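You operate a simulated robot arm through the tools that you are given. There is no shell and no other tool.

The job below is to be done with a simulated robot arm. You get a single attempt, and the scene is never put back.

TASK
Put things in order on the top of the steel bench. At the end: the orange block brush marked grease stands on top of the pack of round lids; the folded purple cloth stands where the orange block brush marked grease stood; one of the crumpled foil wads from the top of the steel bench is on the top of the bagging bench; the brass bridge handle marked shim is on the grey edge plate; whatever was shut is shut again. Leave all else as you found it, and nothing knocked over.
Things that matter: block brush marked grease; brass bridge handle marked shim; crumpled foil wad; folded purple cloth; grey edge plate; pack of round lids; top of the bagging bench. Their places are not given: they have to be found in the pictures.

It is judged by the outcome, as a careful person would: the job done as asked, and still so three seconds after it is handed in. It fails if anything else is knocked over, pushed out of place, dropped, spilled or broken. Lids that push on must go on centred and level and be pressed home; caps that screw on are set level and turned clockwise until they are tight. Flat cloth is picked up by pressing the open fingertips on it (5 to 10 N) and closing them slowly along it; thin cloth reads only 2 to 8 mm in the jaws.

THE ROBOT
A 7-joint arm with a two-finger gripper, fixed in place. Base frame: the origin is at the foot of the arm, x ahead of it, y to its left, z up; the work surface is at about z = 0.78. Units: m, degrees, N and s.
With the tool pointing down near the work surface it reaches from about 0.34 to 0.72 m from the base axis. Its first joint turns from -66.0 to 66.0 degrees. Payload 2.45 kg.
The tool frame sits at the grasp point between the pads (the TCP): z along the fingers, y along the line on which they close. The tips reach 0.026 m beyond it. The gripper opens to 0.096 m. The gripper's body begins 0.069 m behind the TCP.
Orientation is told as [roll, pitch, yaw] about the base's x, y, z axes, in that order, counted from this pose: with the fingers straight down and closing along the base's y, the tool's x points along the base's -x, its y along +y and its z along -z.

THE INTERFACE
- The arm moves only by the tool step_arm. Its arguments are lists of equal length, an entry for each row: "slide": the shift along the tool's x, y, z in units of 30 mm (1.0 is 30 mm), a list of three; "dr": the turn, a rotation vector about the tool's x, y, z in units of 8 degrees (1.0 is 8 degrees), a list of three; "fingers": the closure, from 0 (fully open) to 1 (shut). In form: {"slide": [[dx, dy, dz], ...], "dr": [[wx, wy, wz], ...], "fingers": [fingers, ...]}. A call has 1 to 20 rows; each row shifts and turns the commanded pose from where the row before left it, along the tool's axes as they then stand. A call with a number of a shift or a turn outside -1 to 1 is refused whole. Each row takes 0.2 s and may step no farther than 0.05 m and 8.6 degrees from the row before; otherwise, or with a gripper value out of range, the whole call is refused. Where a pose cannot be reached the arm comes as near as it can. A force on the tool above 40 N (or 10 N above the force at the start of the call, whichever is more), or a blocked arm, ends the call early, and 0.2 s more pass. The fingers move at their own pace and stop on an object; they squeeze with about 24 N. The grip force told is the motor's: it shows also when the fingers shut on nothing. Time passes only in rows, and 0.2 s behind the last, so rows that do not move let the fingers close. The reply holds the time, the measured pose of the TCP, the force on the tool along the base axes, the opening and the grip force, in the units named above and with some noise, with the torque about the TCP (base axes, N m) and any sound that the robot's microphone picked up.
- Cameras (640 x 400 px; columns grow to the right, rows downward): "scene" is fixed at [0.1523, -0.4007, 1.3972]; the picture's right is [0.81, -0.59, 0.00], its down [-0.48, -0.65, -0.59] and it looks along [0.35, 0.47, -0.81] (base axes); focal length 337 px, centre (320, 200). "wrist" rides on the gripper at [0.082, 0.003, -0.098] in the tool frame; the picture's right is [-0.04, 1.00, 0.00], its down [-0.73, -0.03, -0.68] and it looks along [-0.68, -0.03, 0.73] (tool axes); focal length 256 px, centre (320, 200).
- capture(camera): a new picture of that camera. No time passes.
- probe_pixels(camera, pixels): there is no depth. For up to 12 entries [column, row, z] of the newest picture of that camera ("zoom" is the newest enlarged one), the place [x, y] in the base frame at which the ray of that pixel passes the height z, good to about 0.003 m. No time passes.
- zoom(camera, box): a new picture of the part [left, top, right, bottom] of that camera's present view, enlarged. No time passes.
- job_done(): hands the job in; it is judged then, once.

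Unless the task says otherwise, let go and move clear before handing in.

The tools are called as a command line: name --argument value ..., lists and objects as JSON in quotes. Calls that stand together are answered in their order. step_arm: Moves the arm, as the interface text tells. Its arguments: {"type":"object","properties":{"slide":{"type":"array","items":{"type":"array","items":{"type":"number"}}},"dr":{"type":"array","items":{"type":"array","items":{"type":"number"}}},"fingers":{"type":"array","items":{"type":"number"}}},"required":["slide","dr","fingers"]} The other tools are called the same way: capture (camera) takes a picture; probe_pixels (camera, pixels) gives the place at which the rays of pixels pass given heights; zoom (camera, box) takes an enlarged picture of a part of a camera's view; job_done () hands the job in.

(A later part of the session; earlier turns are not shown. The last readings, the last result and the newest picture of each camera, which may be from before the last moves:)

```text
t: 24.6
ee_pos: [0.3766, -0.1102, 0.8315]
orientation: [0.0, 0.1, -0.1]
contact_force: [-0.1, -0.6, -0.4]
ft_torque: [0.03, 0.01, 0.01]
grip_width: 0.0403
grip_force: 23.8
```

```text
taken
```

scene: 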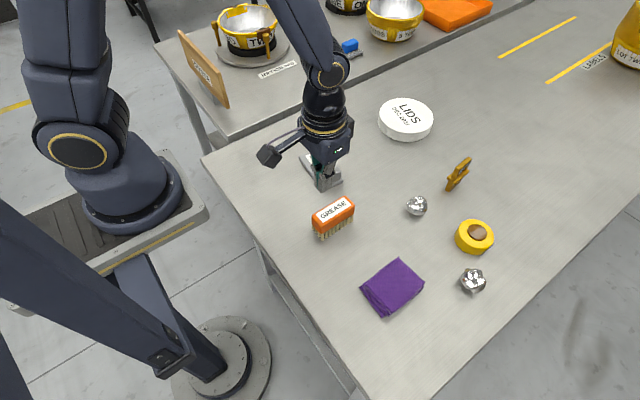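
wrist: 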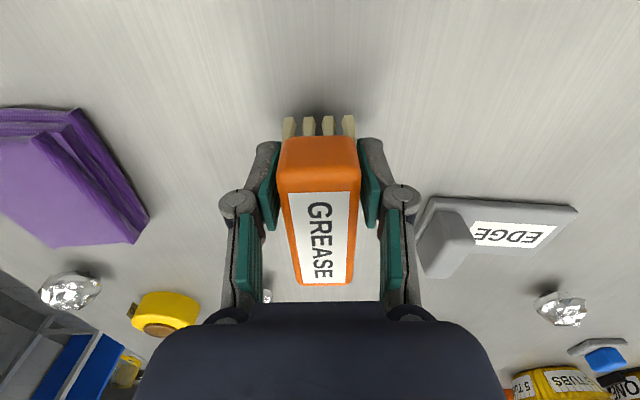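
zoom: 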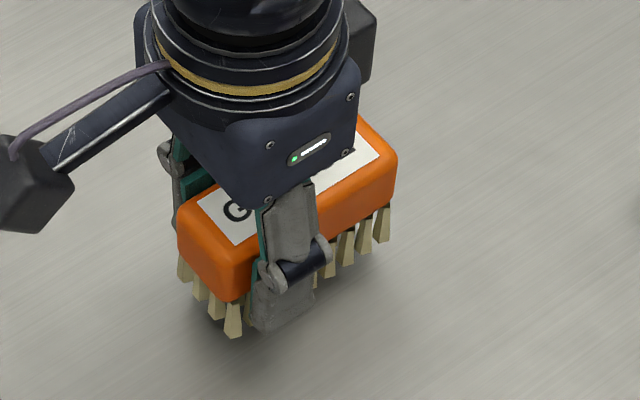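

The brush rises with the fingers (its wrist image is unchanged, shadow parted below). Continuing the lift gently.

step_arm --slide '[[0, 0, -0.15], [0, 0, -0.2], [0, 0, -0.25], [0, 0, -0.3], [0, 0, -0.3], [0, 0, -0.3], [0, 0, -0.3], [0, 0, -0.3], [0, 0, -0.3], [0, 0, -0.3], [0, 0, -0.25], [0, 0, -0.2], [0, 0, -0.13], [0, 0, 0]]' --dr '[[0, 0, 0], [0, 0, 0], [0, 0, 0], [0, 0, 0], [0, 0, 0], [0, 0, 0], [0, 0, 0], [0, 0, 0], [0, 0, 0], [0, 0, 0], [0, 0, 0], [0, 0, 0], [0, 0, 0], [0, 0, 0]]' --fingers '[1, 1, 1, 1, 1, 1, 1, 1, 1, 1, 1, 1, 1, 1]'

capture --camera "wrist"

capture --camera "scene"

```text
t: 27.6
ee_pos: [0.3775, -0.1101, 0.9307]
orientation: [0.0, 0.0, 0.0]
contact_force: [-0.3, 0.6, -0.5]
ft_torque: [0.0, 0.01, -0.04]
grip_width: 0.0402
grip_force: 23.4
```

```text
taken
```

wrist: 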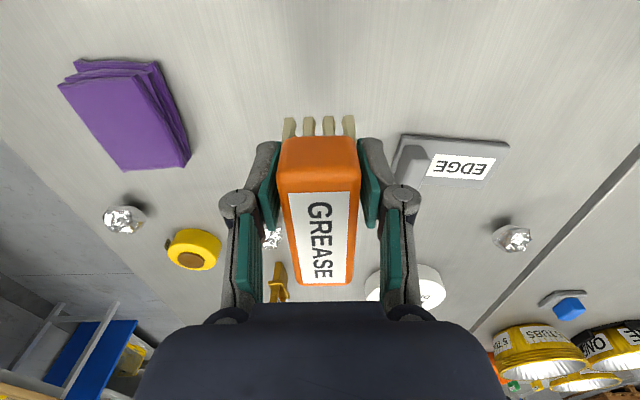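

```text
taken
```

scene: 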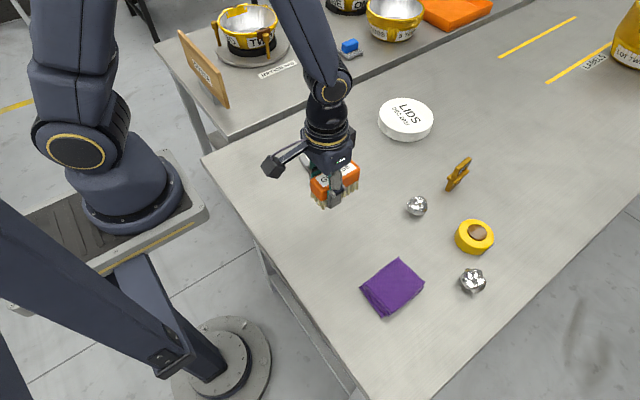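

The brush is securely held. Travelling smoothly to over the lids at the same height (brush bottom ≈0.893, clear of all).

step_arm --slide '[[-0.2, 0.081, 0], [-0.4, 0.161, 0], [-0.6, 0.242, 0], [-0.717, 0.289, 0], [-0.717, 0.289, 0], [-0.717, 0.289, 0], [-0.717, 0.289, 0], [-0.717, 0.289, 0], [-0.717, 0.289, 0], [-0.717, 0.289, 0], [-0.717, 0.289, 0], [-0.717, 0.289, 0], [-0.717, 0.289, 0], [-0.717, 0.289, 0], [-0.717, 0.289, 0], [-0.717, 0.289, 0], [-0.6, 0.242, 0], [-0.4, 0.161, 0], [-0.17, 0.081, 0]]' --dr '[[0, 0, 0], [0, 0, 0], [0, 0, 0], [0, 0, 0], [0, 0, 0], [0, 0, 0], [0, 0, 0], [0, 0, 0], [0, 0, 0], [0, 0, 0], [0, 0, 0], [0, 0, 0], [0, 0, 0], [0, 0, 0], [0, 0, 0], [0, 0, 0], [0, 0, 0], [0, 0, 0], [0, 0, 0]]' --fingers '[1, 1, 1, 1, 1, 1, 1, 1, 1, 1, 1, 1, 1, 1, 1, 1, 1, 1, 1]'

capture --camera "wrist"

capture --camera "scene"

```text
t: 31.6
ee_pos: [0.7266, 0.0318, 0.9305]
orientation: [-0.1, 0.0, 0.0]
contact_force: [-0.1, 0.3, -0.8]
ft_torque: [0.02, 0.02, 0.01]
grip_width: 0.0401
grip_force: 24.1
```

```text
taken
```

wrist: 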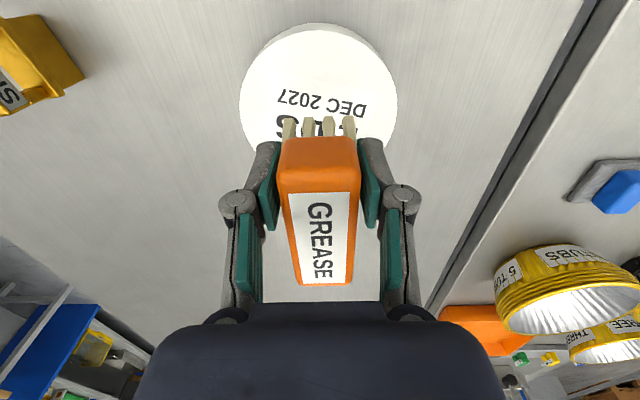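

```text
taken
```

scene: 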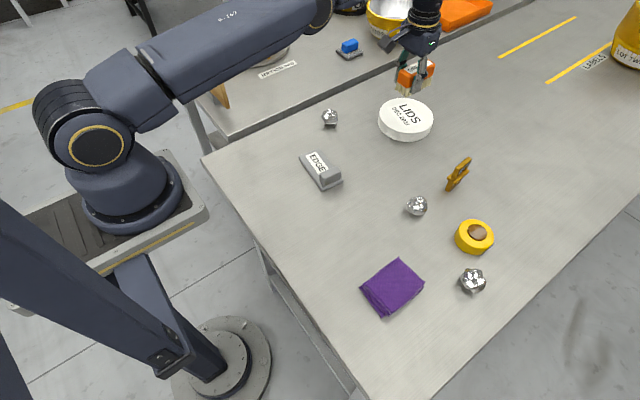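

The brush is over the lids (pixel 320,150 vs lid disc 240–397). Lowering to just above the lid top.

step_arm --slide '[[0, 0, 0.2], [0, 0, 0.35], [0, 0, 0.4], [0, 0, 0.4], [0, 0, 0.4], [0, 0, 0.35], [0, 0, 0.25], [0, 0, 0.15], [0, 0, 0]]' --dr '[[0, 0, 0], [0, 0, 0], [0, 0, 0], [0, 0, 0], [0, 0, 0], [0, 0, 0], [0, 0, 0], [0, 0, 0], [0, 0, 0]]' --fingers '[1, 1, 1, 1, 1, 1, 1, 1, 1]'

zoom --camera "scene" --box '[350, 60, 470, 150]'

capture --camera "wrist"

```text
t: 33.6
ee_pos: [0.7269, 0.0328, 0.8549]
orientation: [0.0, 0.0, 0.0]
contact_force: [0.7, -0.6, -0.5]
ft_torque: [-0.02, 0.03, 0.03]
grip_width: 0.0404
grip_force: 24.0
```

```text
4.44 times, centred on (410, 105) of scene
```

zoom: 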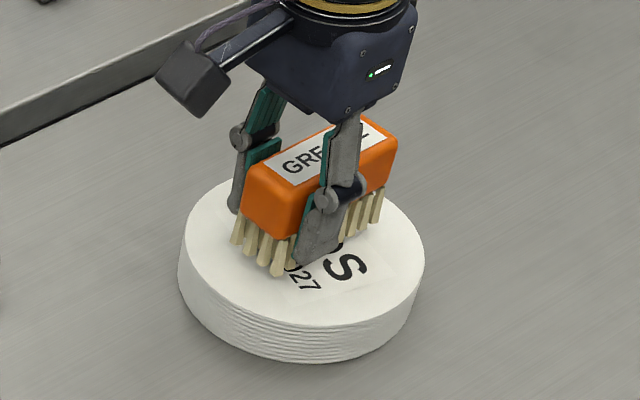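

```text
taken
```

wrist: 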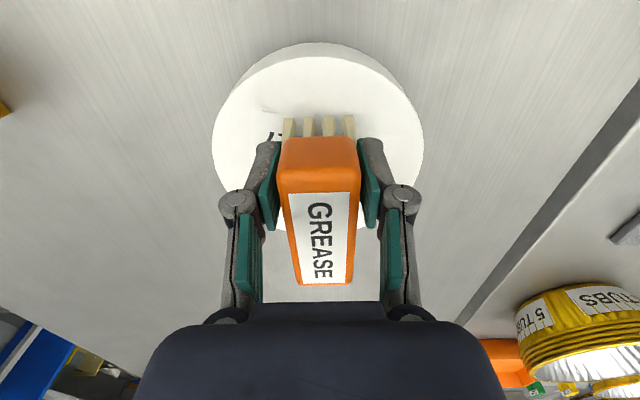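

The brush hangs just above the lid top with its bristles fully over the disc. Lowering in ~2 mm steps and watching the vertical force.

step_arm --slide '[[0, 0, 0.08], [0, 0, 0.08], [0, 0, 0.08]]' --dr '[[0, 0, 0], [0, 0, 0], [0, 0, 0]]' --fingers '[1, 1, 1]'

zoom --camera "scene" --box '[350, 60, 470, 150]'

```text
t: 34.4
ee_pos: [0.727, 0.0319, 0.8475]
orientation: [0.1, 0.0, 0.1]
contact_force: [0.1, 0.1, -1.1]
ft_torque: [0.0, 0.01, -0.01]
grip_width: 0.0404
grip_force: 24.2
```

```text
4.44 times, centred on (410, 105) of scene
```

zoom: 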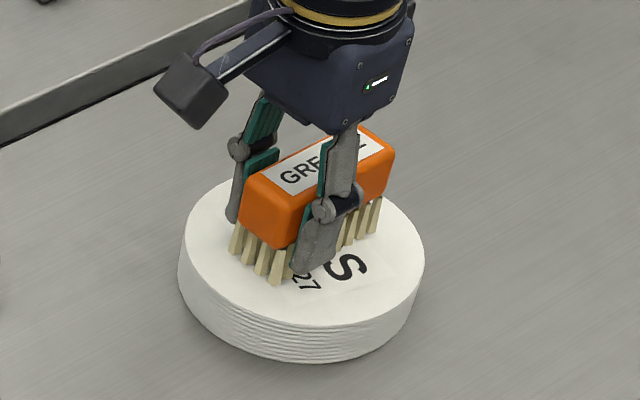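

Still no contact force (−1.1 N is noise). Continuing down in small steps.

step_arm --slide '[[0, 0, 0.06], [0, 0, 0.06]]' --dr '[[0, 0, 0], [0, 0, 0]]' --fingers '[1, 1]'

```text
t: 35.0
ee_pos: [0.7285, 0.031, 0.8474]
orientation: [0.0, -0.3, 0.0]
contact_force: [-3.9, 0.4, 15.4]
ft_torque: [-0.01, 0.29, -0.01]
grip_width: 0.0402
grip_force: 24.5
```

Contact: 15 N upward at z≈0.847, so the bristles rest on the lids. I'll relieve the press slightly, then open slowly.

step_arm --slide '[[0, 0, -0.07], [0, 0, 0]]' --dr '[[0, 0, 0], [0, 0, 0]]' --fingers '[1, 1]'

```text
t: 35.6
ee_pos: [0.728, 0.0319, 0.8465]
orientation: [0.1, -0.1, 0.0]
contact_force: [2.6, 1.0, 6.7]
ft_torque: [-0.02, -0.25, 0.01]
grip_width: 0.0405
grip_force: 23.6
```

The press is down to about 7 N. Opening the fingers gradually.

step_arm --slide '[[0, 0, 0], [0, 0, 0], [0, 0, 0], [0, 0, 0], [0, 0, 0], [0, 0, 0]]' --dr '[[0, 0, 0], [0, 0, 0], [0, 0, 0], [0, 0, 0], [0, 0, 0], [0, 0, 0]]' --fingers '[0.56, 0.5, 0.4, 0.25, 0.1, 0.0]'

capture --camera "wrist"

zoom --camera "scene" --box '[350, 60, 470, 150]'

```text
t: 37.0
ee_pos: [0.7279, 0.0321, 0.8466]
orientation: [0.0, -0.1, 0.1]
contact_force: [-0.6, -0.2, 0.7]
ft_torque: [0.01, -0.01, 0.02]
grip_width: 0.0959
grip_force: 0.1
```

```text
taken
```

wrist: 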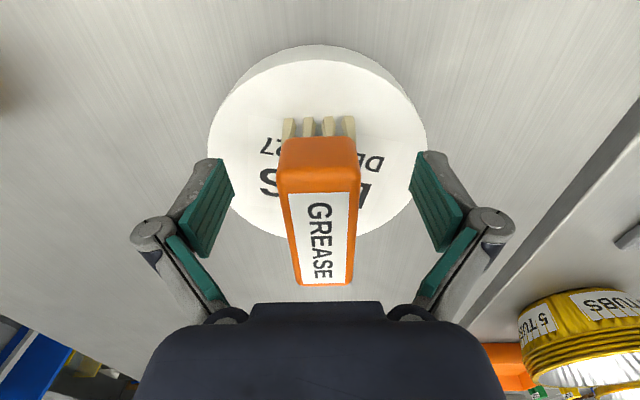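

```text
4.44 times, centred on (410, 105) of scene
```

zoom: 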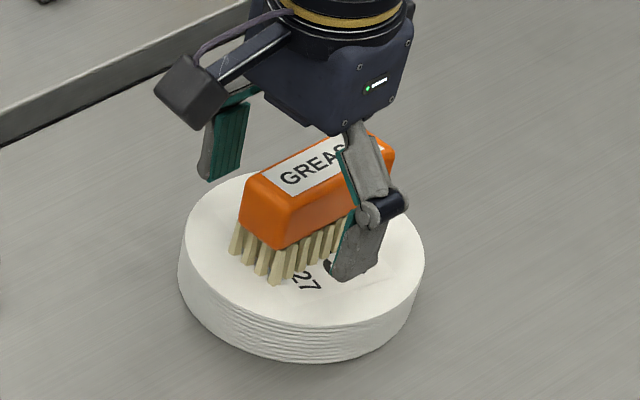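

The brush stands upright on the lids, fingers clear. Lifting straight up and then moving toward the cloth for a close look.

step_arm --slide '[[0, 0, -0.5], [0, 0, -1], [0, 0, -1], [0, 0, -1], [0, 0, -1], [0.967, -0.8, 0], [0.967, -0.8, 0], [0.967, -0.8, 0], [0.967, -0.8, 0], [0.967, -0.8, 0], [0.967, -0.8, 0], [0.967, -0.8, 0], [0.967, -0.8, 0], [0.967, -0.8, 0], [0.967, -0.8, 0], [0.967, -0.8, 0], [0.967, -0.8, 0], [0, 0, 0]]' --dr '[[0, 0, 0], [0, 0, 0], [0, 0, 0], [0, 0, 0], [0, 0, 0], [0, 0, 0], [0, 0, 0], [0, 0, 0], [0, 0, 0], [0, 0, 0], [0, 0, 0], [0, 0, 0], [0, 0, 0], [0, 0, 0], [0, 0, 0], [0, 0, 0], [0, 0, 0], [0, 0, 0]]' --fingers '[0, 0, 0, 0, 0, 0, 0, 0, 0, 0, 0, 0, 0, 0, 0, 0, 0, 0]'

capture --camera "wrist"

capture --camera "scene"

```text
t: 40.8
ee_pos: [0.6372, -0.3105, 1.0203]
orientation: [0.0, 0.2, 0.0]
contact_force: [-0.5, 0.7, 0.4]
ft_torque: [-0.01, 0.0, 0.02]
grip_width: 0.096
grip_force: 0.0
out of reach, approached as far as the arm can: row 6, 7, 8, 9, 10, 11, 12, 13, 14, 15, 16, 17
```

```text
taken
```

wrist: 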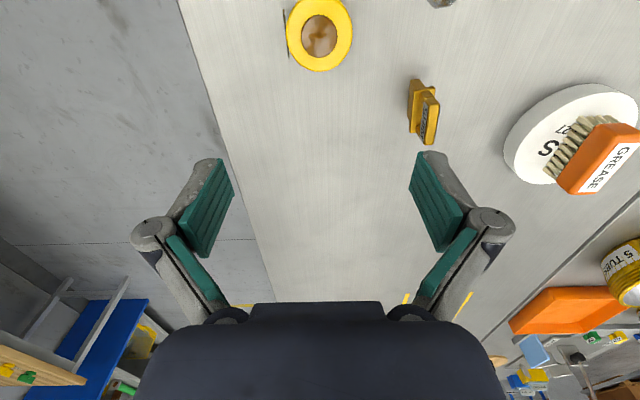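

```text
taken
```

scene: 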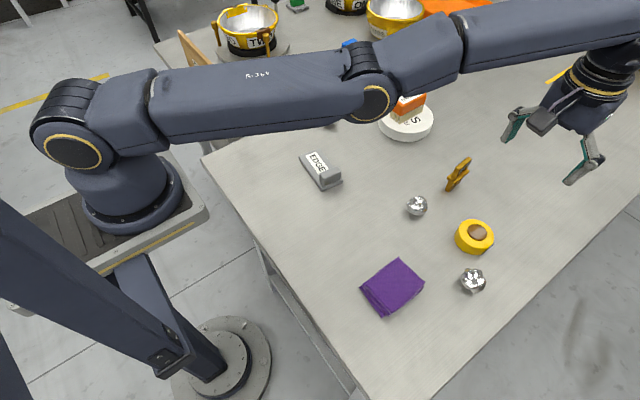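

The move slid along the reach limit but everything is undisturbed: lids with brush at (405,120). From this view the handle's flange is visible too. Now moving inward over the cloth.

zoom --camera "wrist" --box '[370, 60, 490, 160]'

step_arm --slide '[[0.857, 0.1, 0.07], [0.857, 0.1, 0.07], [0.857, 0.1, 0.07], [0.857, 0.1, 0.07], [0.857, 0.1, 0.07], [0.857, 0.1, 0.07], [0.857, 0.1, 0.07], [0.857, 0.1, 0.07], [0.857, 0.1, 0.07], [0.857, 0.1, 0.07], [0, 0, 0]]' --dr '[[0, 0, 0], [0, 0, 0], [0, 0, 0], [0, 0, 0], [0, 0, 0], [0, 0, 0], [0, 0, 0], [0, 0, 0], [0, 0, 0], [0, 0, 0], [0, 0, 0]]' --fingers '[0, 0, 0, 0, 0, 0, 0, 0, 0, 0, 0]'

capture --camera "wrist"

zoom --camera "scene" --box '[330, 240, 450, 330]'

```text
4.00 times, centred on (430, 110) of wrist
```

zoom: 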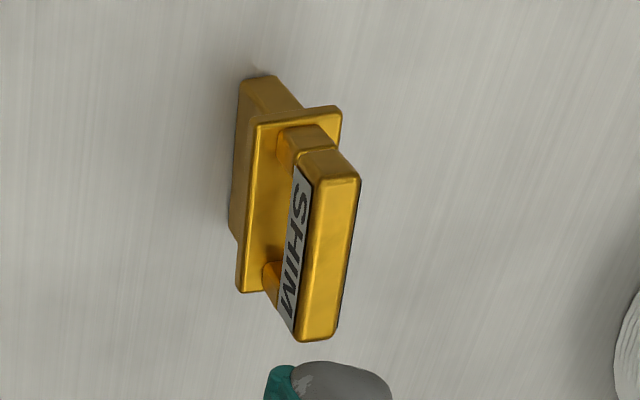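

```text
t: 43.2
ee_pos: [0.5555, -0.4131, 1.0387]
orientation: [0.0, -0.1, 0.0]
contact_force: [0.5, 0.0, -0.5]
ft_torque: [0.02, 0.01, 0.01]
grip_width: 0.0961
grip_force: 0.0
out of reach, approached as far as the arm can: row 1, 2, 3, 4, 5, 6, 7, 8, 9, 10
```

```text
taken
```

wrist: 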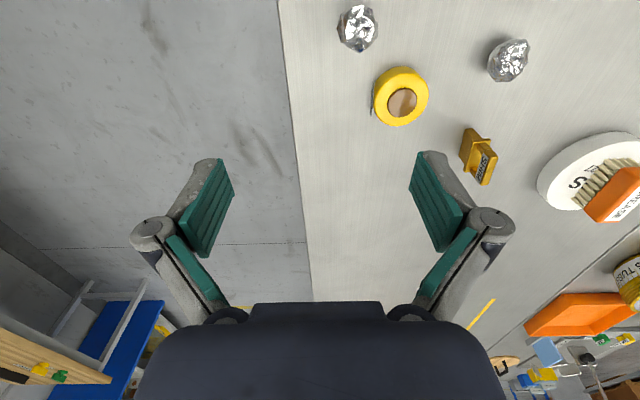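

```text
4.44 times, centred on (390, 285) of scene
```

zoom: 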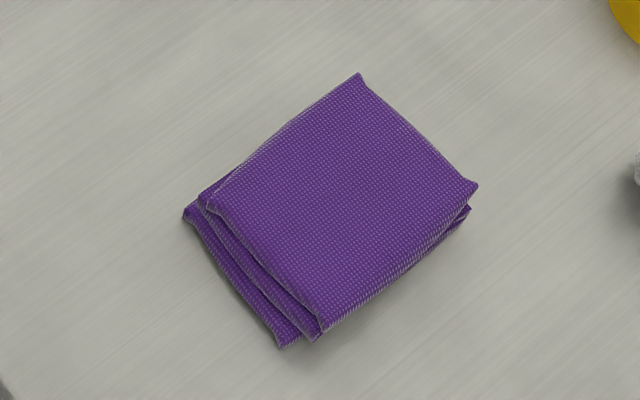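

The last moves were reported out of reach: the arm seems stuck fully stretched, turning on an arc (radius ≈0.69). Nothing was touched. I'll test a purely downward move here (floor/bench edge well below) to get it out of the stretched pose.

step_arm --slide '[[0, 0, 0.5], [0, 0, 0.5], [0, 0, 0]]' --dr '[[0, 0, 0], [0, 0, 0], [0, 0, 0]]' --fingers '[0, 0, 0]'

capture --camera "scene"

```text
t: 44.0
ee_pos: [0.5594, -0.4154, 1.0094]
orientation: [0.1, 0.1, 0.0]
contact_force: [-0.5, 0.3, -0.3]
ft_torque: [-0.03, 0.03, 0.01]
grip_width: 0.0958
grip_force: 0.0
out of reach, approached as far as the arm can: row 2
```

```text
taken
```

scene: 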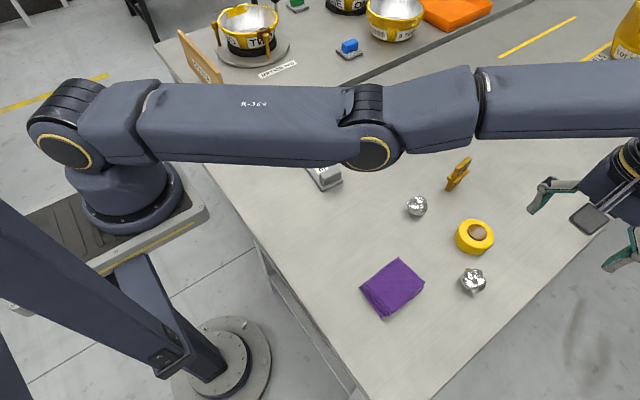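

Row 1 succeeded, row 2 didn't; I'll try a small radial-inward move plus down from here.

step_arm --slide '[[0.24, 0.18, 0], [0.24, 0.18, 0], [0, 0, 0]]' --dr '[[0, 0, 0], [0, 0, 0], [0, 0, 0]]' --fingers '[0, 0, 0]'

```text
t: 44.8
ee_pos: [0.558, -0.4172, 1.0133]
orientation: [0.2, 0.0, 0.0]
contact_force: [0.0, -0.7, -0.2]
ft_torque: [0.03, 0.01, 0.01]
grip_width: 0.0959
grip_force: 0.0
out of reach, approached as far as the arm can: row 1, 2
```

Radial-inward is blocked, as at a straight elbow. I'll try steps down combined with tool tilt, which should bend the wrist/elbow.

step_arm --slide '[[0, 0, 0.3], [0, 0, 0.3], [0, 0, 0.3], [0, 0, 0.3], [0, 0, 0]]' --dr '[[0, 0, 0], [0, 0, 0], [0, 0, 0], [0, 0, 0], [0, 0, 0]]' --fingers '[0, 0, 0, 0, 0]'

```text
t: 46.0
ee_pos: [0.5629, -0.4205, 0.9764]
orientation: [0.0, 0.1, 0.0]
contact_force: [0.7, 0.7, 0.3]
ft_torque: [0.04, -0.01, 0.03]
grip_width: 0.0959
grip_force: 0.1
out of reach, approached as far as the arm can: row 4
```

Downward moves follow the straight-arm arc. I'll combine a larger down component with inward so the elbow bends.

step_arm --slide '[[0.4, 0.3, 0.9], [0, 0, 0]]' --dr '[[0, 0, 0], [0, 0, 0]]' --fingers '[0, 0]'

```text
t: 46.6
ee_pos: [0.5636, -0.4215, 0.9496]
orientation: [0.1, 0.1, 0.1]
contact_force: [-1.0, 0.5, 0.6]
ft_torque: [-0.01, -0.02, 0.01]
grip_width: 0.096
grip_force: 0.2
out of reach, approached as far as the arm can: row 1
```

Still stuck, and the reach limit here is smaller than straight ahead, which suggests a wrist/elbow joint constraint from keeping yaw 0 at this bearing. I'll turn the tool's yaw toward the arm's bearing (no translation) to relax it.

step_arm --slide '[[0, 0, 0], [0, 0, 0], [0, 0, 0], [0, 0, 0], [0, 0, 0]]' --dr '[[0, 0, 1], [0, 0, 1], [0, 0, 1], [0, 0, 1], [0, 0, 0]]' --fingers '[0, 0, 0, 0, 0]'

capture --camera "scene"

```text
t: 47.8
ee_pos: [0.5653, -0.4225, 0.9498]
orientation: [0.0, 0.0, -32.1]
contact_force: [0.8, 0.7, -0.1]
ft_torque: [0.0, -0.01, -0.02]
grip_width: 0.096
grip_force: 0.2
```

```text
taken
```

scene: 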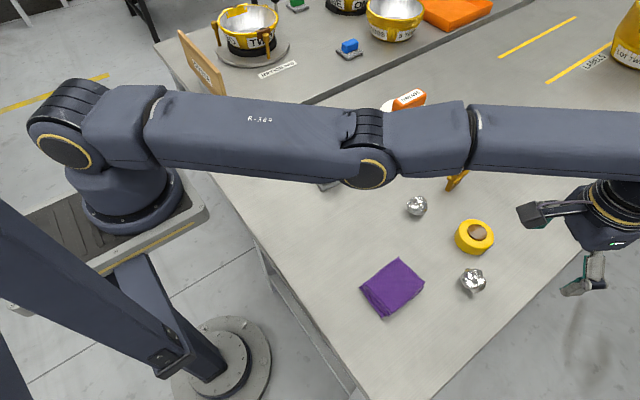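

Yaw turned to −32° without trouble. Now tool +x points radially inward; trying a small inward move.

step_arm --slide '[[0.3, 0, 0], [0.3, 0, 0], [0, 0, 0]]' --dr '[[0, 0, 0], [0, 0, 0], [0, 0, 0]]' --fingers '[0, 0, 0]'

```text
t: 48.6
ee_pos: [0.5637, -0.4228, 0.9483]
orientation: [0.1, -0.1, -32.0]
contact_force: [0.1, 1.1, 0.2]
ft_torque: [-0.04, 0.01, 0.01]
grip_width: 0.0961
grip_force: 0.0
out of reach, approached as far as the arm can: row 1, 2
```

Still blocked inward. I'll test a sideways (tangential, +y) step at this height to see which directions are free; nothing is near at z≈0.95.

step_arm --slide '[[0, 0.6, 0], [0, 0.6, 0], [0, 0.6, 0], [0, 0, 0]]' --dr '[[0, 0, 0], [0, 0, 0], [0, 0, 0], [0, 0, 0]]' --fingers '[0, 0, 0, 0]'

capture --camera "scene"

```text
t: 49.6
ee_pos: [0.5983, -0.3809, 0.9519]
orientation: [0.0, 0.2, -32.0]
contact_force: [0.2, -0.4, 0.1]
ft_torque: [0.0, 0.0, 0.01]
grip_width: 0.0962
grip_force: 0.2
out of reach, approached as far as the arm can: row 2
```

```text
taken
```

scene: 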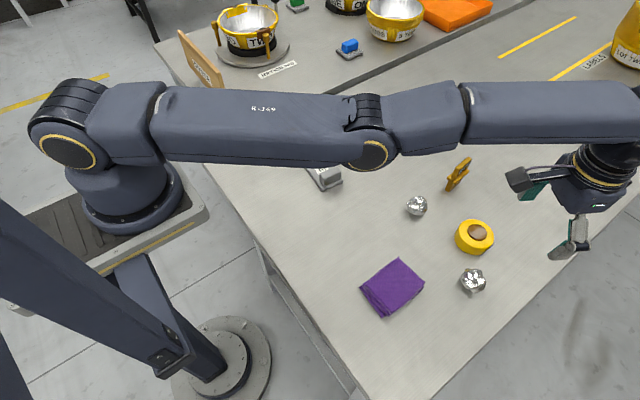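

The reach circle fits a straight arm turning about an axis near x≈0.09, so the elbow is simply fully straight. The sphere is widest near z≈0.917, so I'll go straight down in small steps to gain slack, then creep inward.

step_arm --slide '[[0, 0, 0.2], [0, 0, 0.2], [0, 0, 0.2], [0, 0, 0.2], [0, 0, 0.2], [0, 0, 0]]' --dr '[[0, 0, 0], [0, 0, 0], [0, 0, 0], [0, 0, 0], [0, 0, 0], [0, 0, 0]]' --fingers '[0, 0, 0, 0, 0, 0]'

```text
t: 51.0
ee_pos: [0.5984, -0.3832, 0.9221]
orientation: [0.0, 0.0, -32.0]
contact_force: [0.6, 0.0, -0.9]
ft_torque: [0.04, 0.01, 0.01]
grip_width: 0.0959
grip_force: 0.1
out of reach, approached as far as the arm can: row 3
```

Rows 4–5 went fine. Creeping inward in tiny steps.

step_arm --slide '[[0.05, 0, 0], [0.05, 0, 0], [0.1, 0, 0], [0.1, 0, 0], [0, 0, 0]]' --dr '[[0, 0, 0], [0, 0, 0], [0, 0, 0], [0, 0, 0], [0, 0, 0]]' --fingers '[0, 0, 0, 0, 0]'

```text
t: 52.2
ee_pos: [0.5978, -0.3831, 0.9221]
orientation: [0.0, 0.1, -31.9]
contact_force: [0.3, 0.2, -0.7]
ft_torque: [-0.05, 0.0, -0.06]
grip_width: 0.0961
grip_force: 0.0
out of reach, approached as far as the arm can: row 3, 4
```

The inward steps barely move it. I'll tilt the tool outward about its y axis (fingers pointing a bit outward), which forces the wrist inward and should bend the elbow.

step_arm --slide '[[0, 0, 0], [0, 0, 0], [0, 0, 0], [0, 0, 0], [0, 0, 0]]' --dr '[[0, -0.5, 0], [0, -0.5, 0], [0, -0.5, 0], [0, -0.5, 0], [0, 0, 0]]' --fingers '[0, 0, 0, 0, 0]'

capture --camera "scene"

```text
t: 53.4
ee_pos: [0.6456, -0.4201, 0.9221]
orientation: [-0.1, -15.9, -31.9]
contact_force: [0.3, -0.9, -0.2]
ft_torque: [-0.02, 0.0, 0.0]
grip_width: 0.0963
grip_force: 0.1
out of reach, approached as far as the arm can: row 1, 2, 3, 4
```

```text
taken
```

scene: 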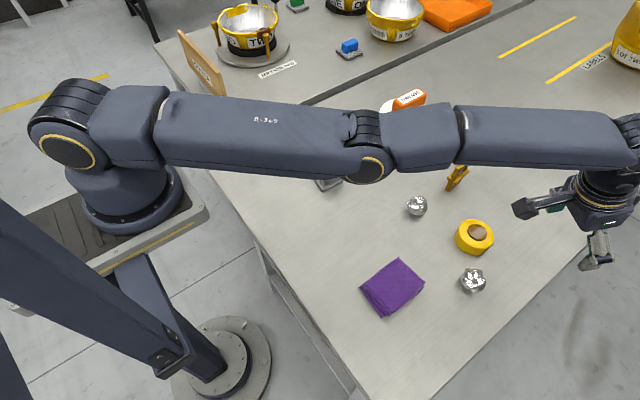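

The elbow stays straight: only the wrist turned. Now I'll combine tilting back inward (which flexes the elbow through the rotation error) with larger inward translation.

step_arm --slide '[[0.95, 0, -0.25], [0.97, 0, -0.2], [0.98, 0, -0.12], [1, 0, -0.05], [0, 0, 0]]' --dr '[[0, 0.5, 0], [0, 0.5, 0], [0, 0.5, 0], [0, 0.5, 0], [0, 0, 0]]' --fingers '[0, 0, 0, 0, 0]'

```text
t: 54.6
ee_pos: [0.5901, -0.3932, 0.9201]
orientation: [0.0, 0.2, -32.0]
contact_force: [-1.0, 0.8, -0.2]
ft_torque: [-0.02, 0.01, 0.0]
grip_width: 0.0963
grip_force: 0.0
out of reach, approached as far as the arm can: row 1, 2, 3, 4
```

Still blocked. I'll look closely at the arm's actual posture in the scene picture before trying anything else.

zoom --camera "scene" --box '[0, 40, 320, 240]'

zoom --camera "scene" --box '[320, 40, 640, 240]'

```text
2.00 times, centred on (160, 140) of scene
```

zoom: 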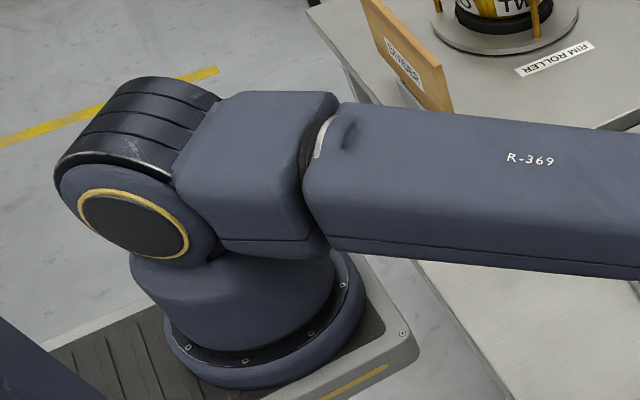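

```text
2.00 times, centred on (480, 140) of scene
```

zoom: 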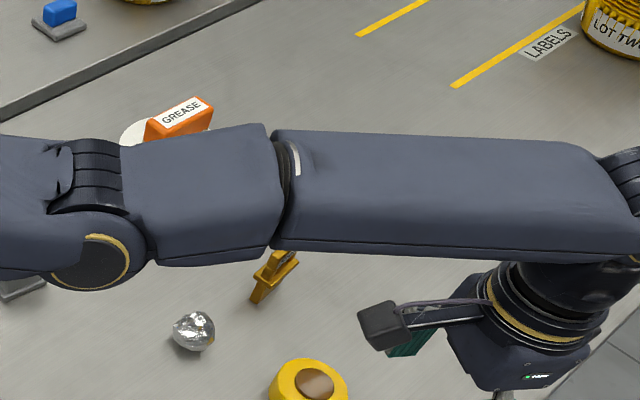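

The arm is indeed straight (shoulder–elbow–wrist in one line). Earlier it freed itself when rising from below the widest height, so I'll go down to z≈0.872 (tips 0.846, clear of the bench things) and then up and inward as I did then.

step_arm --slide '[[0, 0, 0.5], [0, 0, 0.5], [0, 0, 0.5], [0, 0, 0]]' --dr '[[0, 0, 0], [0, 0, 0], [0, 0, 0], [0, 0, 0]]' --fingers '[0, 0, 0, 0]'

step_arm --slide '[[0, 0, -1], [0, 0, -1], [0.5, 0, -0.5], [0.5, 0, -0.5], [0, 0, 0]]' --dr '[[0, 0, 0], [0, 0, 0], [0, 0, 0], [0, 0, 0], [0, 0, 0]]' --fingers '[0, 0, 0, 0, 0]'

```text
t: 55.6
ee_pos: [0.5901, -0.3935, 0.8747]
orientation: [0.0, -0.1, -31.9]
contact_force: [-1.0, -0.4, -0.1]
ft_torque: [-0.02, 0.0, -0.02]
grip_width: 0.096
grip_force: 0.1
```

```text
t: 56.8
ee_pos: [0.5844, -0.3967, 0.9678]
orientation: [0.0, 0.2, -32.0]
contact_force: [0.0, -0.8, -0.6]
ft_torque: [0.01, -0.04, 0.0]
grip_width: 0.0962
grip_force: 0.0
out of reach, approached as far as the arm can: row 3, 4
```

Not freed. I'll raise the hand high along the arc, where a straight-down move gives a large slack and must flex the elbow.

step_arm --slide '[[0, 0.6, -0.8], [0, 0.6, -0.8], [0.2, 0.6, -1], [0.3, 0.6, -1], [0.4, 0.6, -1], [0.5, 0.3, -1], [0.6, 0, -1], [0.6, 0, -1], [0.6, 0, -1], [0, 0, 0]]' --dr '[[0, 0, 0], [0, 0, 0], [0, 0, 0], [0, 0, 0], [0, 0, 0], [0, 0, 0], [0, 0, 0], [0, 0, 0], [0, 0, 0], [0, 0, 0]]' --fingers '[0, 0, 0, 0, 0, 0, 0, 0, 0, 0]'

capture --camera "scene"

```text
t: 59.0
ee_pos: [0.5565, -0.2628, 1.2243]
orientation: [-0.1, 0.0, -32.0]
contact_force: [-0.9, 0.1, 1.0]
ft_torque: [-0.03, 0.01, -0.01]
grip_width: 0.096
grip_force: 0.1
```

```text
taken
```

scene: 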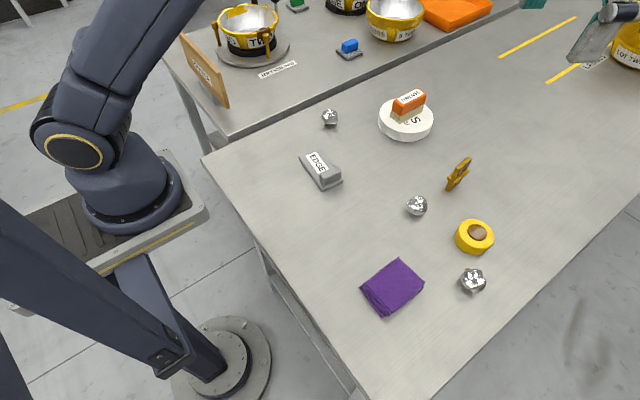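

Freed: no out-of-reach rows, the upper arm is raised again, and the picture shows all objects undisturbed, with the brush standing on the lids. Now I'll measure the cloth and check the brush.

zoom --camera "scene" --box '[350, 70, 470, 150]'

probe_pixels --camera "scene" --pixels '[[399, 256.4, 0.8], [425.6, 282.1, 0.8], [391.1, 314.3, 0.8], [364.1, 286.1, 0.8], [359, 288, 0.78], [382, 317.5, 0.78], [395, 286, 0.8]]'

```text
5.00 times, centred on (410, 110) of scene
```

zoom: 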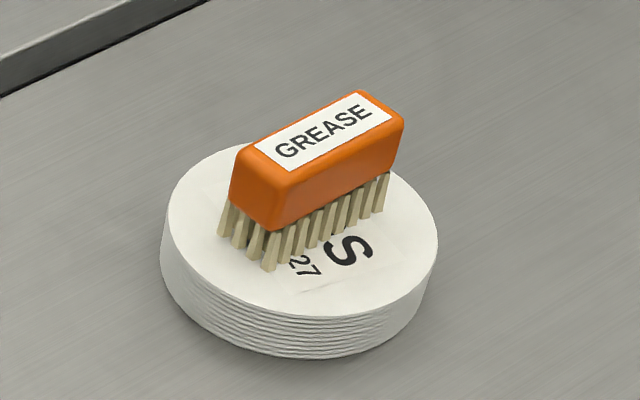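

```text
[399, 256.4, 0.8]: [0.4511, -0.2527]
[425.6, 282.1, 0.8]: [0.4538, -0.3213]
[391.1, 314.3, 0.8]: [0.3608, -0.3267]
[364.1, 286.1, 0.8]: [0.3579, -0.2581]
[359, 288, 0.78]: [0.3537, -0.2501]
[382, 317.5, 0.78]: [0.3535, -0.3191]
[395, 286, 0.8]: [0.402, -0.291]
```

The brush stands properly on the lids. The cloth is ≈0.093 (x) by 0.069 (y), aligned with the axes, centred ≈(0.404,−0.288). Turning yaw back to 0 and moving above it.

step_arm --slide '[[0, 0, 0], [0, 0, 0], [0, 0, 0], [0, 0, 0], [0.52, -0.09, 0.85], [0.52, -0.09, 0.85], [0.52, -0.09, 0.85], [0.52, -0.09, 0.85], [0.52, -0.09, 0.85], [0.52, -0.09, 0.85], [0.52, -0.09, 0.85], [0.52, -0.09, 0.85], [0.52, -0.09, 0.85], [0.52, -0.09, 0.85], [0, 0, 0]]' --dr '[[0, 0, -1], [0, 0, -1], [0, 0, -1], [0, 0, -1], [0, 0, 0], [0, 0, 0], [0, 0, 0], [0, 0, 0], [0, 0, 0], [0, 0, 0], [0, 0, 0], [0, 0, 0], [0, 0, 0], [0, 0, 0], [0, 0, 0]]' --fingers '[0, 0, 0, 0, 0, 0, 0, 0, 0, 0, 0, 0, 0, 0, 0]'

capture --camera "wrist"

capture --camera "scene"

```text
t: 62.2
ee_pos: [0.4034, -0.2901, 0.9695]
orientation: [0.0, 0.0, 0.0]
contact_force: [-0.6, 0.1, 0.1]
ft_torque: [0.02, -0.03, 0.02]
grip_width: 0.0958
grip_force: 0.1
```

```text
taken
```

wrist: 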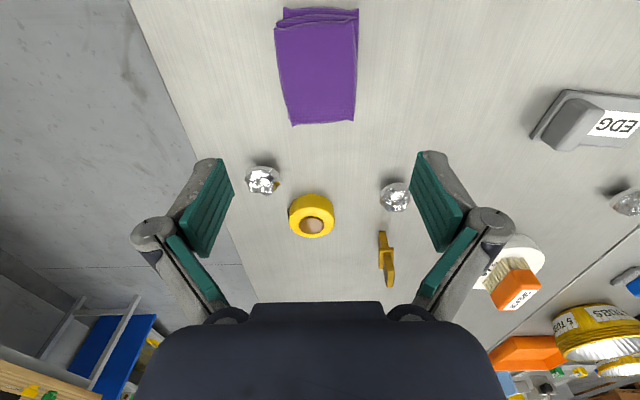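

```text
taken
```

scene: 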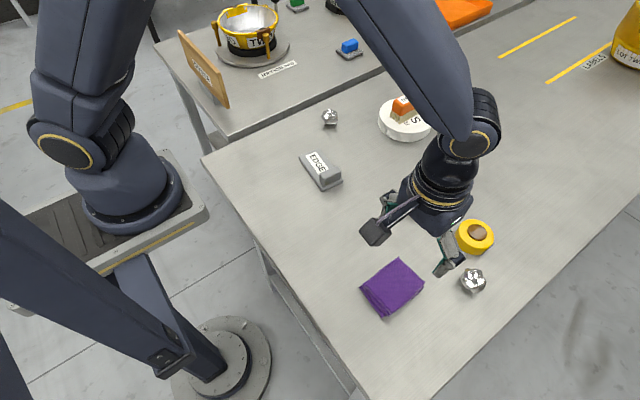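

The cloth is now straight under the hand at (316,67). Zooming in for its exact edges and thickness.

zoom --camera "wrist" --box '[240, 0, 400, 140]'

zoom --camera "scene" --box '[340, 240, 450, 330]'

probe_pixels --camera "wrist" --pixels '[[275, 28, 0.8], [357, 22, 0.8], [293, 124, 0.8], [354, 120, 0.8], [283, 10, 0.785], [359, 12, 0.785], [316, 70, 0.8]]'

```text
2.86 times, centred on (320, 70) of wrist
```

zoom: 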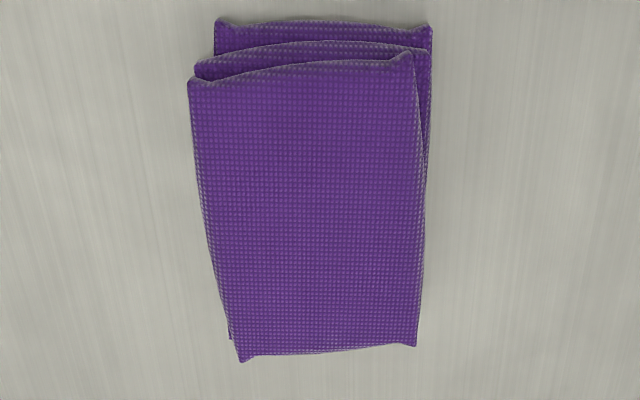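

```text
4.44 times, centred on (395, 285) of scene
```

zoom: 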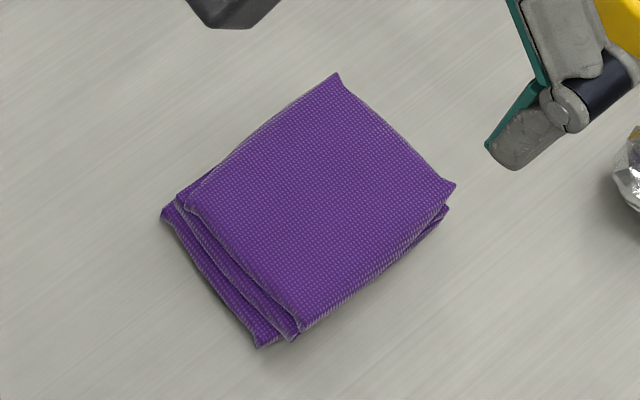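

```text
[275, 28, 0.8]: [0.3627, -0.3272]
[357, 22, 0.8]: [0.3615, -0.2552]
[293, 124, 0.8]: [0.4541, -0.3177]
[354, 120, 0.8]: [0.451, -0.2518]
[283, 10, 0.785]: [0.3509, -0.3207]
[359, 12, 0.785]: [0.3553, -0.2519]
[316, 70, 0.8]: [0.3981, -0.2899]
```

The cloth measures x 0.352–0.453, y −0.325…−0.252, turned ≈+3.5°. It fits between the open fingers (0.096), so I'll lower the hand around it, with a small yaw, and check.

step_arm --slide '[[0, 0.06, 0.9], [0, 0, 0.9], [0, 0, 0.9], [0, 0, 0.9], [0, 0, 0.8], [0, 0, 0]]' --dr '[[0, 0, -0.4], [0, 0, 0], [0, 0, 0], [0, 0, 0], [0, 0, 0], [0, 0, 0]]' --fingers '[0, 0, 0, 0, 0, 0]'

capture --camera "wrist"

zoom --camera "scene" --box '[320, 220, 460, 330]'

```text
t: 63.6
ee_pos: [0.4019, -0.2852, 0.8348]
orientation: [0.0, 0.0, 3.2]
contact_force: [-0.2, -0.1, 0.7]
ft_torque: [-0.05, 0.01, 0.01]
grip_width: 0.096
grip_force: 0.1
```

```text
taken
```

wrist: 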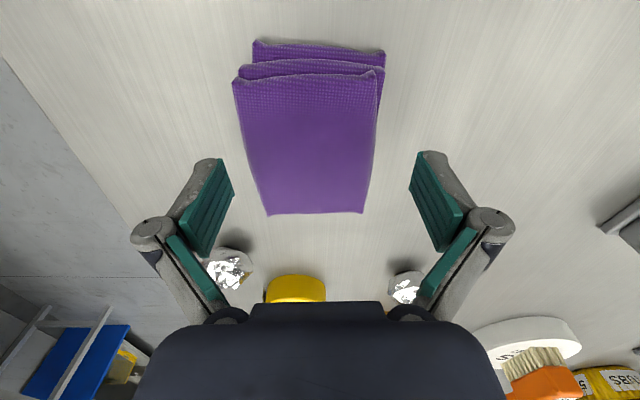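

```text
3.64 times, centred on (390, 275) of scene
```

zoom: 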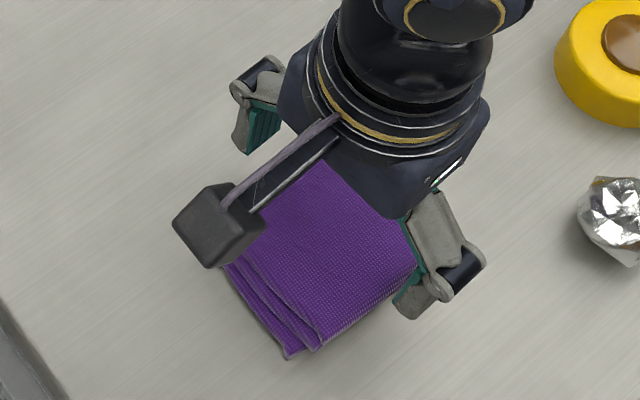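

The cloth sits between the fingers, ~3 mm left of centre. Shifting −3 mm, lowering to z≈0.811 (tips ~5 mm above the bench), then closing slowly.

step_arm --slide '[[0, -0.1, 0.3], [0, 0, 0.3], [0, 0, 0.2], [0, 0, 0]]' --dr '[[0, 0, 0], [0, 0, 0], [0, 0, 0], [0, 0, 0]]' --fingers '[0, 0, 0, 0]'

step_arm --slide '[[0, 0, 0], [0, 0, 0], [0, 0, 0], [0, 0, 0], [0, 0, 0], [0, 0, 0]]' --dr '[[0, 0, 0], [0, 0, 0], [0, 0, 0], [0, 0, 0], [0, 0, 0], [0, 0, 0]]' --fingers '[0.1, 0.2, 0.25, 0.3, 0.35, 0.35]'

capture --camera "wrist"

zoom --camera "scene" --box '[320, 220, 460, 330]'

```text
t: 64.6
ee_pos: [0.3986, -0.2887, 0.8134]
orientation: [0.0, 0.0, 3.3]
contact_force: [0.0, 0.2, 0.4]
ft_torque: [0.02, -0.01, 0.02]
grip_width: 0.0962
grip_force: 0.0
```

```text
t: 66.0
ee_pos: [0.3998, -0.2894, 0.8135]
orientation: [0.0, 0.0, 3.2]
contact_force: [-0.4, -0.3, 10.5]
ft_torque: [0.02, 0.03, -0.18]
grip_width: 0.0754
grip_force: 24.0
```

```text
taken
```

wrist: 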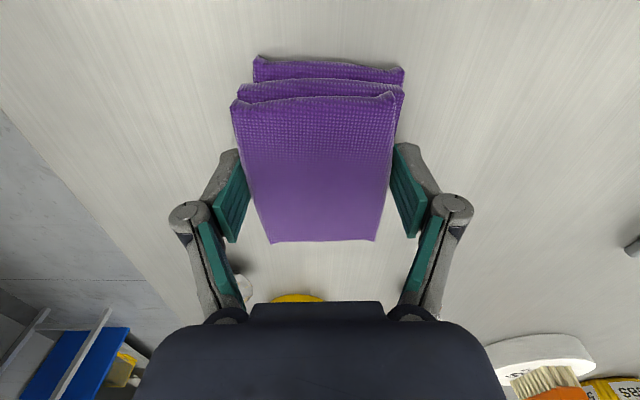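

```text
3.64 times, centred on (390, 275) of scene
```

zoom: 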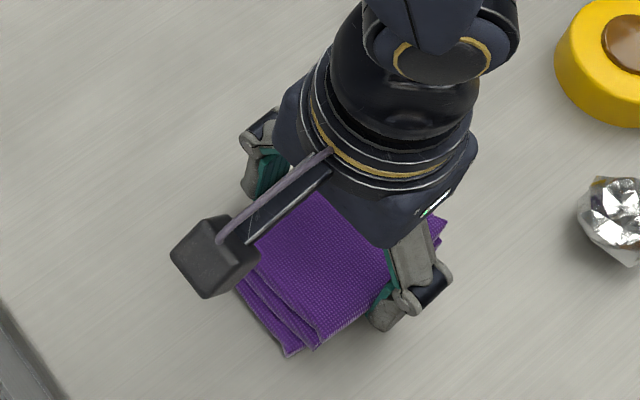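

The cloth behaves as a firm stack: width 0.0754, grip 24 N. Lifting very slowly.

step_arm --slide '[[0, 0, 0], [0, 0, -0.1], [0, 0, -0.1], [0, 0, -0.1], [0, 0, -0.1], [0, 0, -0.1], [0, 0, -0.1], [0, 0, 0]]' --dr '[[0, 0, 0], [0, 0, 0], [0, 0, 0], [0, 0, 0], [0, 0, 0], [0, 0, 0], [0, 0, 0], [0, 0, 0]]' --fingers '[0.6, 0.6, 0.6, 0.6, 0.6, 0.6, 0.6, 0.6]'

capture --camera "wrist"

zoom --camera "scene" --box '[320, 220, 460, 330]'

```text
t: 67.8
ee_pos: [0.4001, -0.2892, 0.8306]
orientation: [-0.1, 0.0, 3.3]
contact_force: [-0.3, 0.6, -0.5]
ft_torque: [-0.01, 0.01, 0.01]
grip_width: 0.0749
grip_force: 23.9
```

```text
taken
```

wrist: 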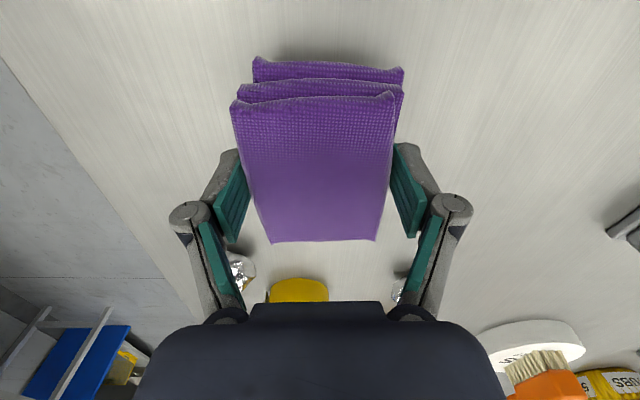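

```text
3.64 times, centred on (390, 275) of scene
```

zoom: 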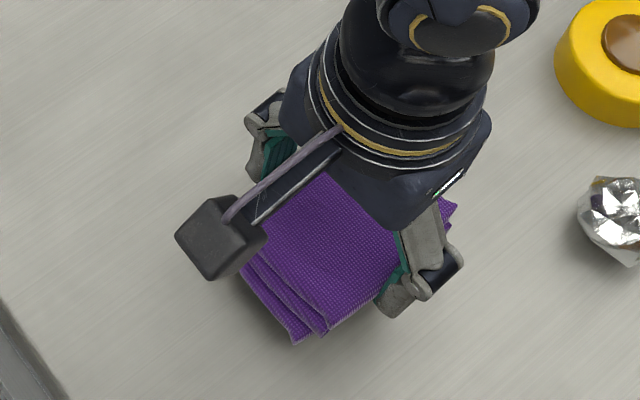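

The cloth is off the bench and level in the jaws. Lifting to ≈0.87, straightening yaw to 0 and carrying it to the brush's old spot (0.397, −0.108).

step_arm --slide '[[0, 0, -0.15], [0, 0, -0.25], [0, 0, -0.3], [0, 0, -0.3], [0, 0, -0.2], [0, 0, -0.1], [0.2, 0, 0], [0, 0.15, 0], [0, 0.3, 0], [0, 0.45, 0], [0, 0.6, 0], [0, 0.6, 0], [0, 0.6, 0], [0, 0.6, 0], [0, 0.6, 0], [0, 0.6, 0], [0, 0.6, 0], [0, 0.45, 0], [0, 0.3, 0], [0, 0.15, 0]]' --dr '[[0, 0, 0], [0, 0, 0], [0, 0, 0], [0, 0, 0], [0, 0, 0], [0, 0, 0], [0, 0, 0.4], [0, 0, 0], [0, 0, 0], [0, 0, 0], [0, 0, 0], [0, 0, 0], [0, 0, 0], [0, 0, 0], [0, 0, 0], [0, 0, 0], [0, 0, 0], [0, 0, 0], [0, 0, 0], [0, 0, 0]]' --fingers '[0.6, 0.6, 0.6, 0.6, 0.6, 0.6, 0.6, 0.6, 0.6, 0.6, 0.6, 0.6, 0.6, 0.6, 0.6, 0.6, 0.6, 0.6, 0.6, 0.6]'

capture --camera "wrist"

capture --camera "scene"

```text
t: 72.0
ee_pos: [0.3947, -0.1087, 0.8712]
orientation: [0.0, 0.0, 0.0]
contact_force: [-1.0, -0.6, 0.1]
ft_torque: [-0.01, 0.02, 0.02]
grip_width: 0.0747
grip_force: 24.2
```

```text
taken
```

wrist: 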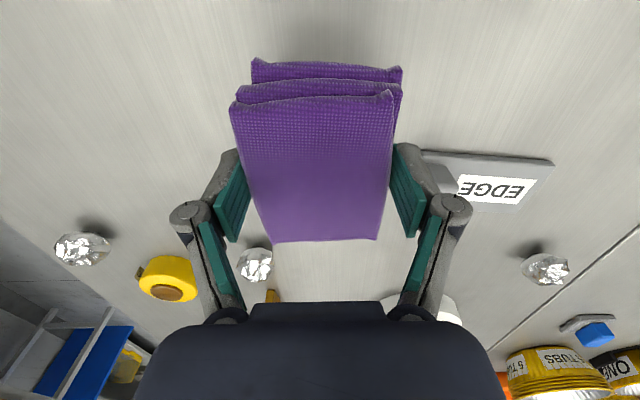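

```text
taken
```

scene: 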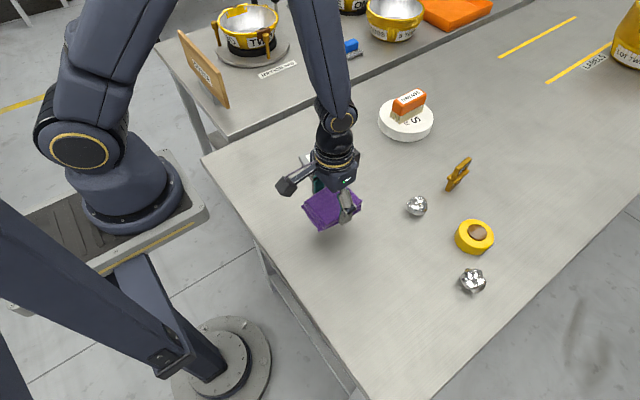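

The cloth hangs over the brush's old place; the right finger stays clear of the edge plate (plate begins at x≈0.432). Lowering.

step_arm --slide '[[0, 0, 0.2], [0, 0, 0.3], [0, 0, 0.35], [0, 0, 0.35], [0, 0, 0.25], [0, 0, 0.15], [0, 0, 0.1], [0, 0, 0]]' --dr '[[0, 0, 0], [0, 0, 0], [0, 0, 0], [0, 0, 0], [0, 0, 0], [0, 0, 0], [0, 0, 0], [0, 0, 0]]' --fingers '[0.6, 0.6, 0.6, 0.6, 0.6, 0.6, 0.6, 0.6]'

zoom --camera "scene" --box '[270, 140, 410, 250]'

```text
t: 73.8
ee_pos: [0.3956, -0.1073, 0.8195]
orientation: [0.0, 0.1, 0.0]
contact_force: [0.5, 0.0, -0.8]
ft_torque: [0.02, -0.02, -0.01]
grip_width: 0.0745
grip_force: 24.0
```

```text
3.64 times, centred on (340, 195) of scene
```

zoom: 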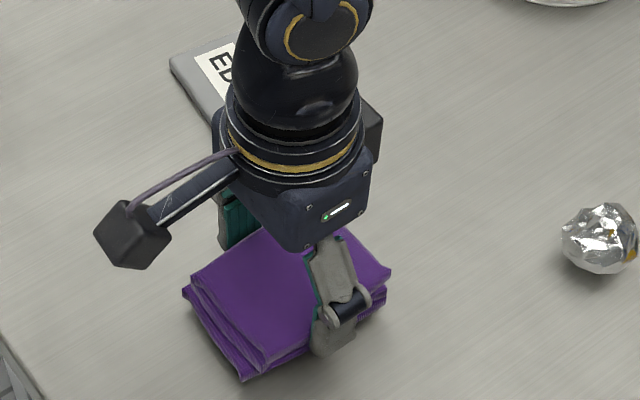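

No contact yet at z=0.8195. Small steps down until the force shows contact.

step_arm --slide '[[0, 0, 0.06], [0, 0, 0.06], [0, 0, 0.04]]' --dr '[[0, 0, 0], [0, 0, 0], [0, 0, 0]]' --fingers '[0.6, 0.6, 0.6]'

```text
t: 74.6
ee_pos: [0.3944, -0.1077, 0.8148]
orientation: [0.1, 0.1, 0.0]
contact_force: [-1.1, 0.4, -0.6]
ft_torque: [-0.02, -0.03, 0.0]
grip_width: 0.0745
grip_force: 24.4
```

step_arm --slide '[[0, 0, 0.05], [0, 0, 0.04]]' --dr '[[0, 0, 0], [0, 0, 0]]' --fingers '[0.6, 0.6]'

```text
t: 75.2
ee_pos: [0.3946, -0.1085, 0.8131]
orientation: [0.1, -0.1, -0.1]
contact_force: [-3.3, 0.2, 23.3]
ft_torque: [0.04, 0.1, -0.08]
grip_width: 0.0744
grip_force: 23.9
```

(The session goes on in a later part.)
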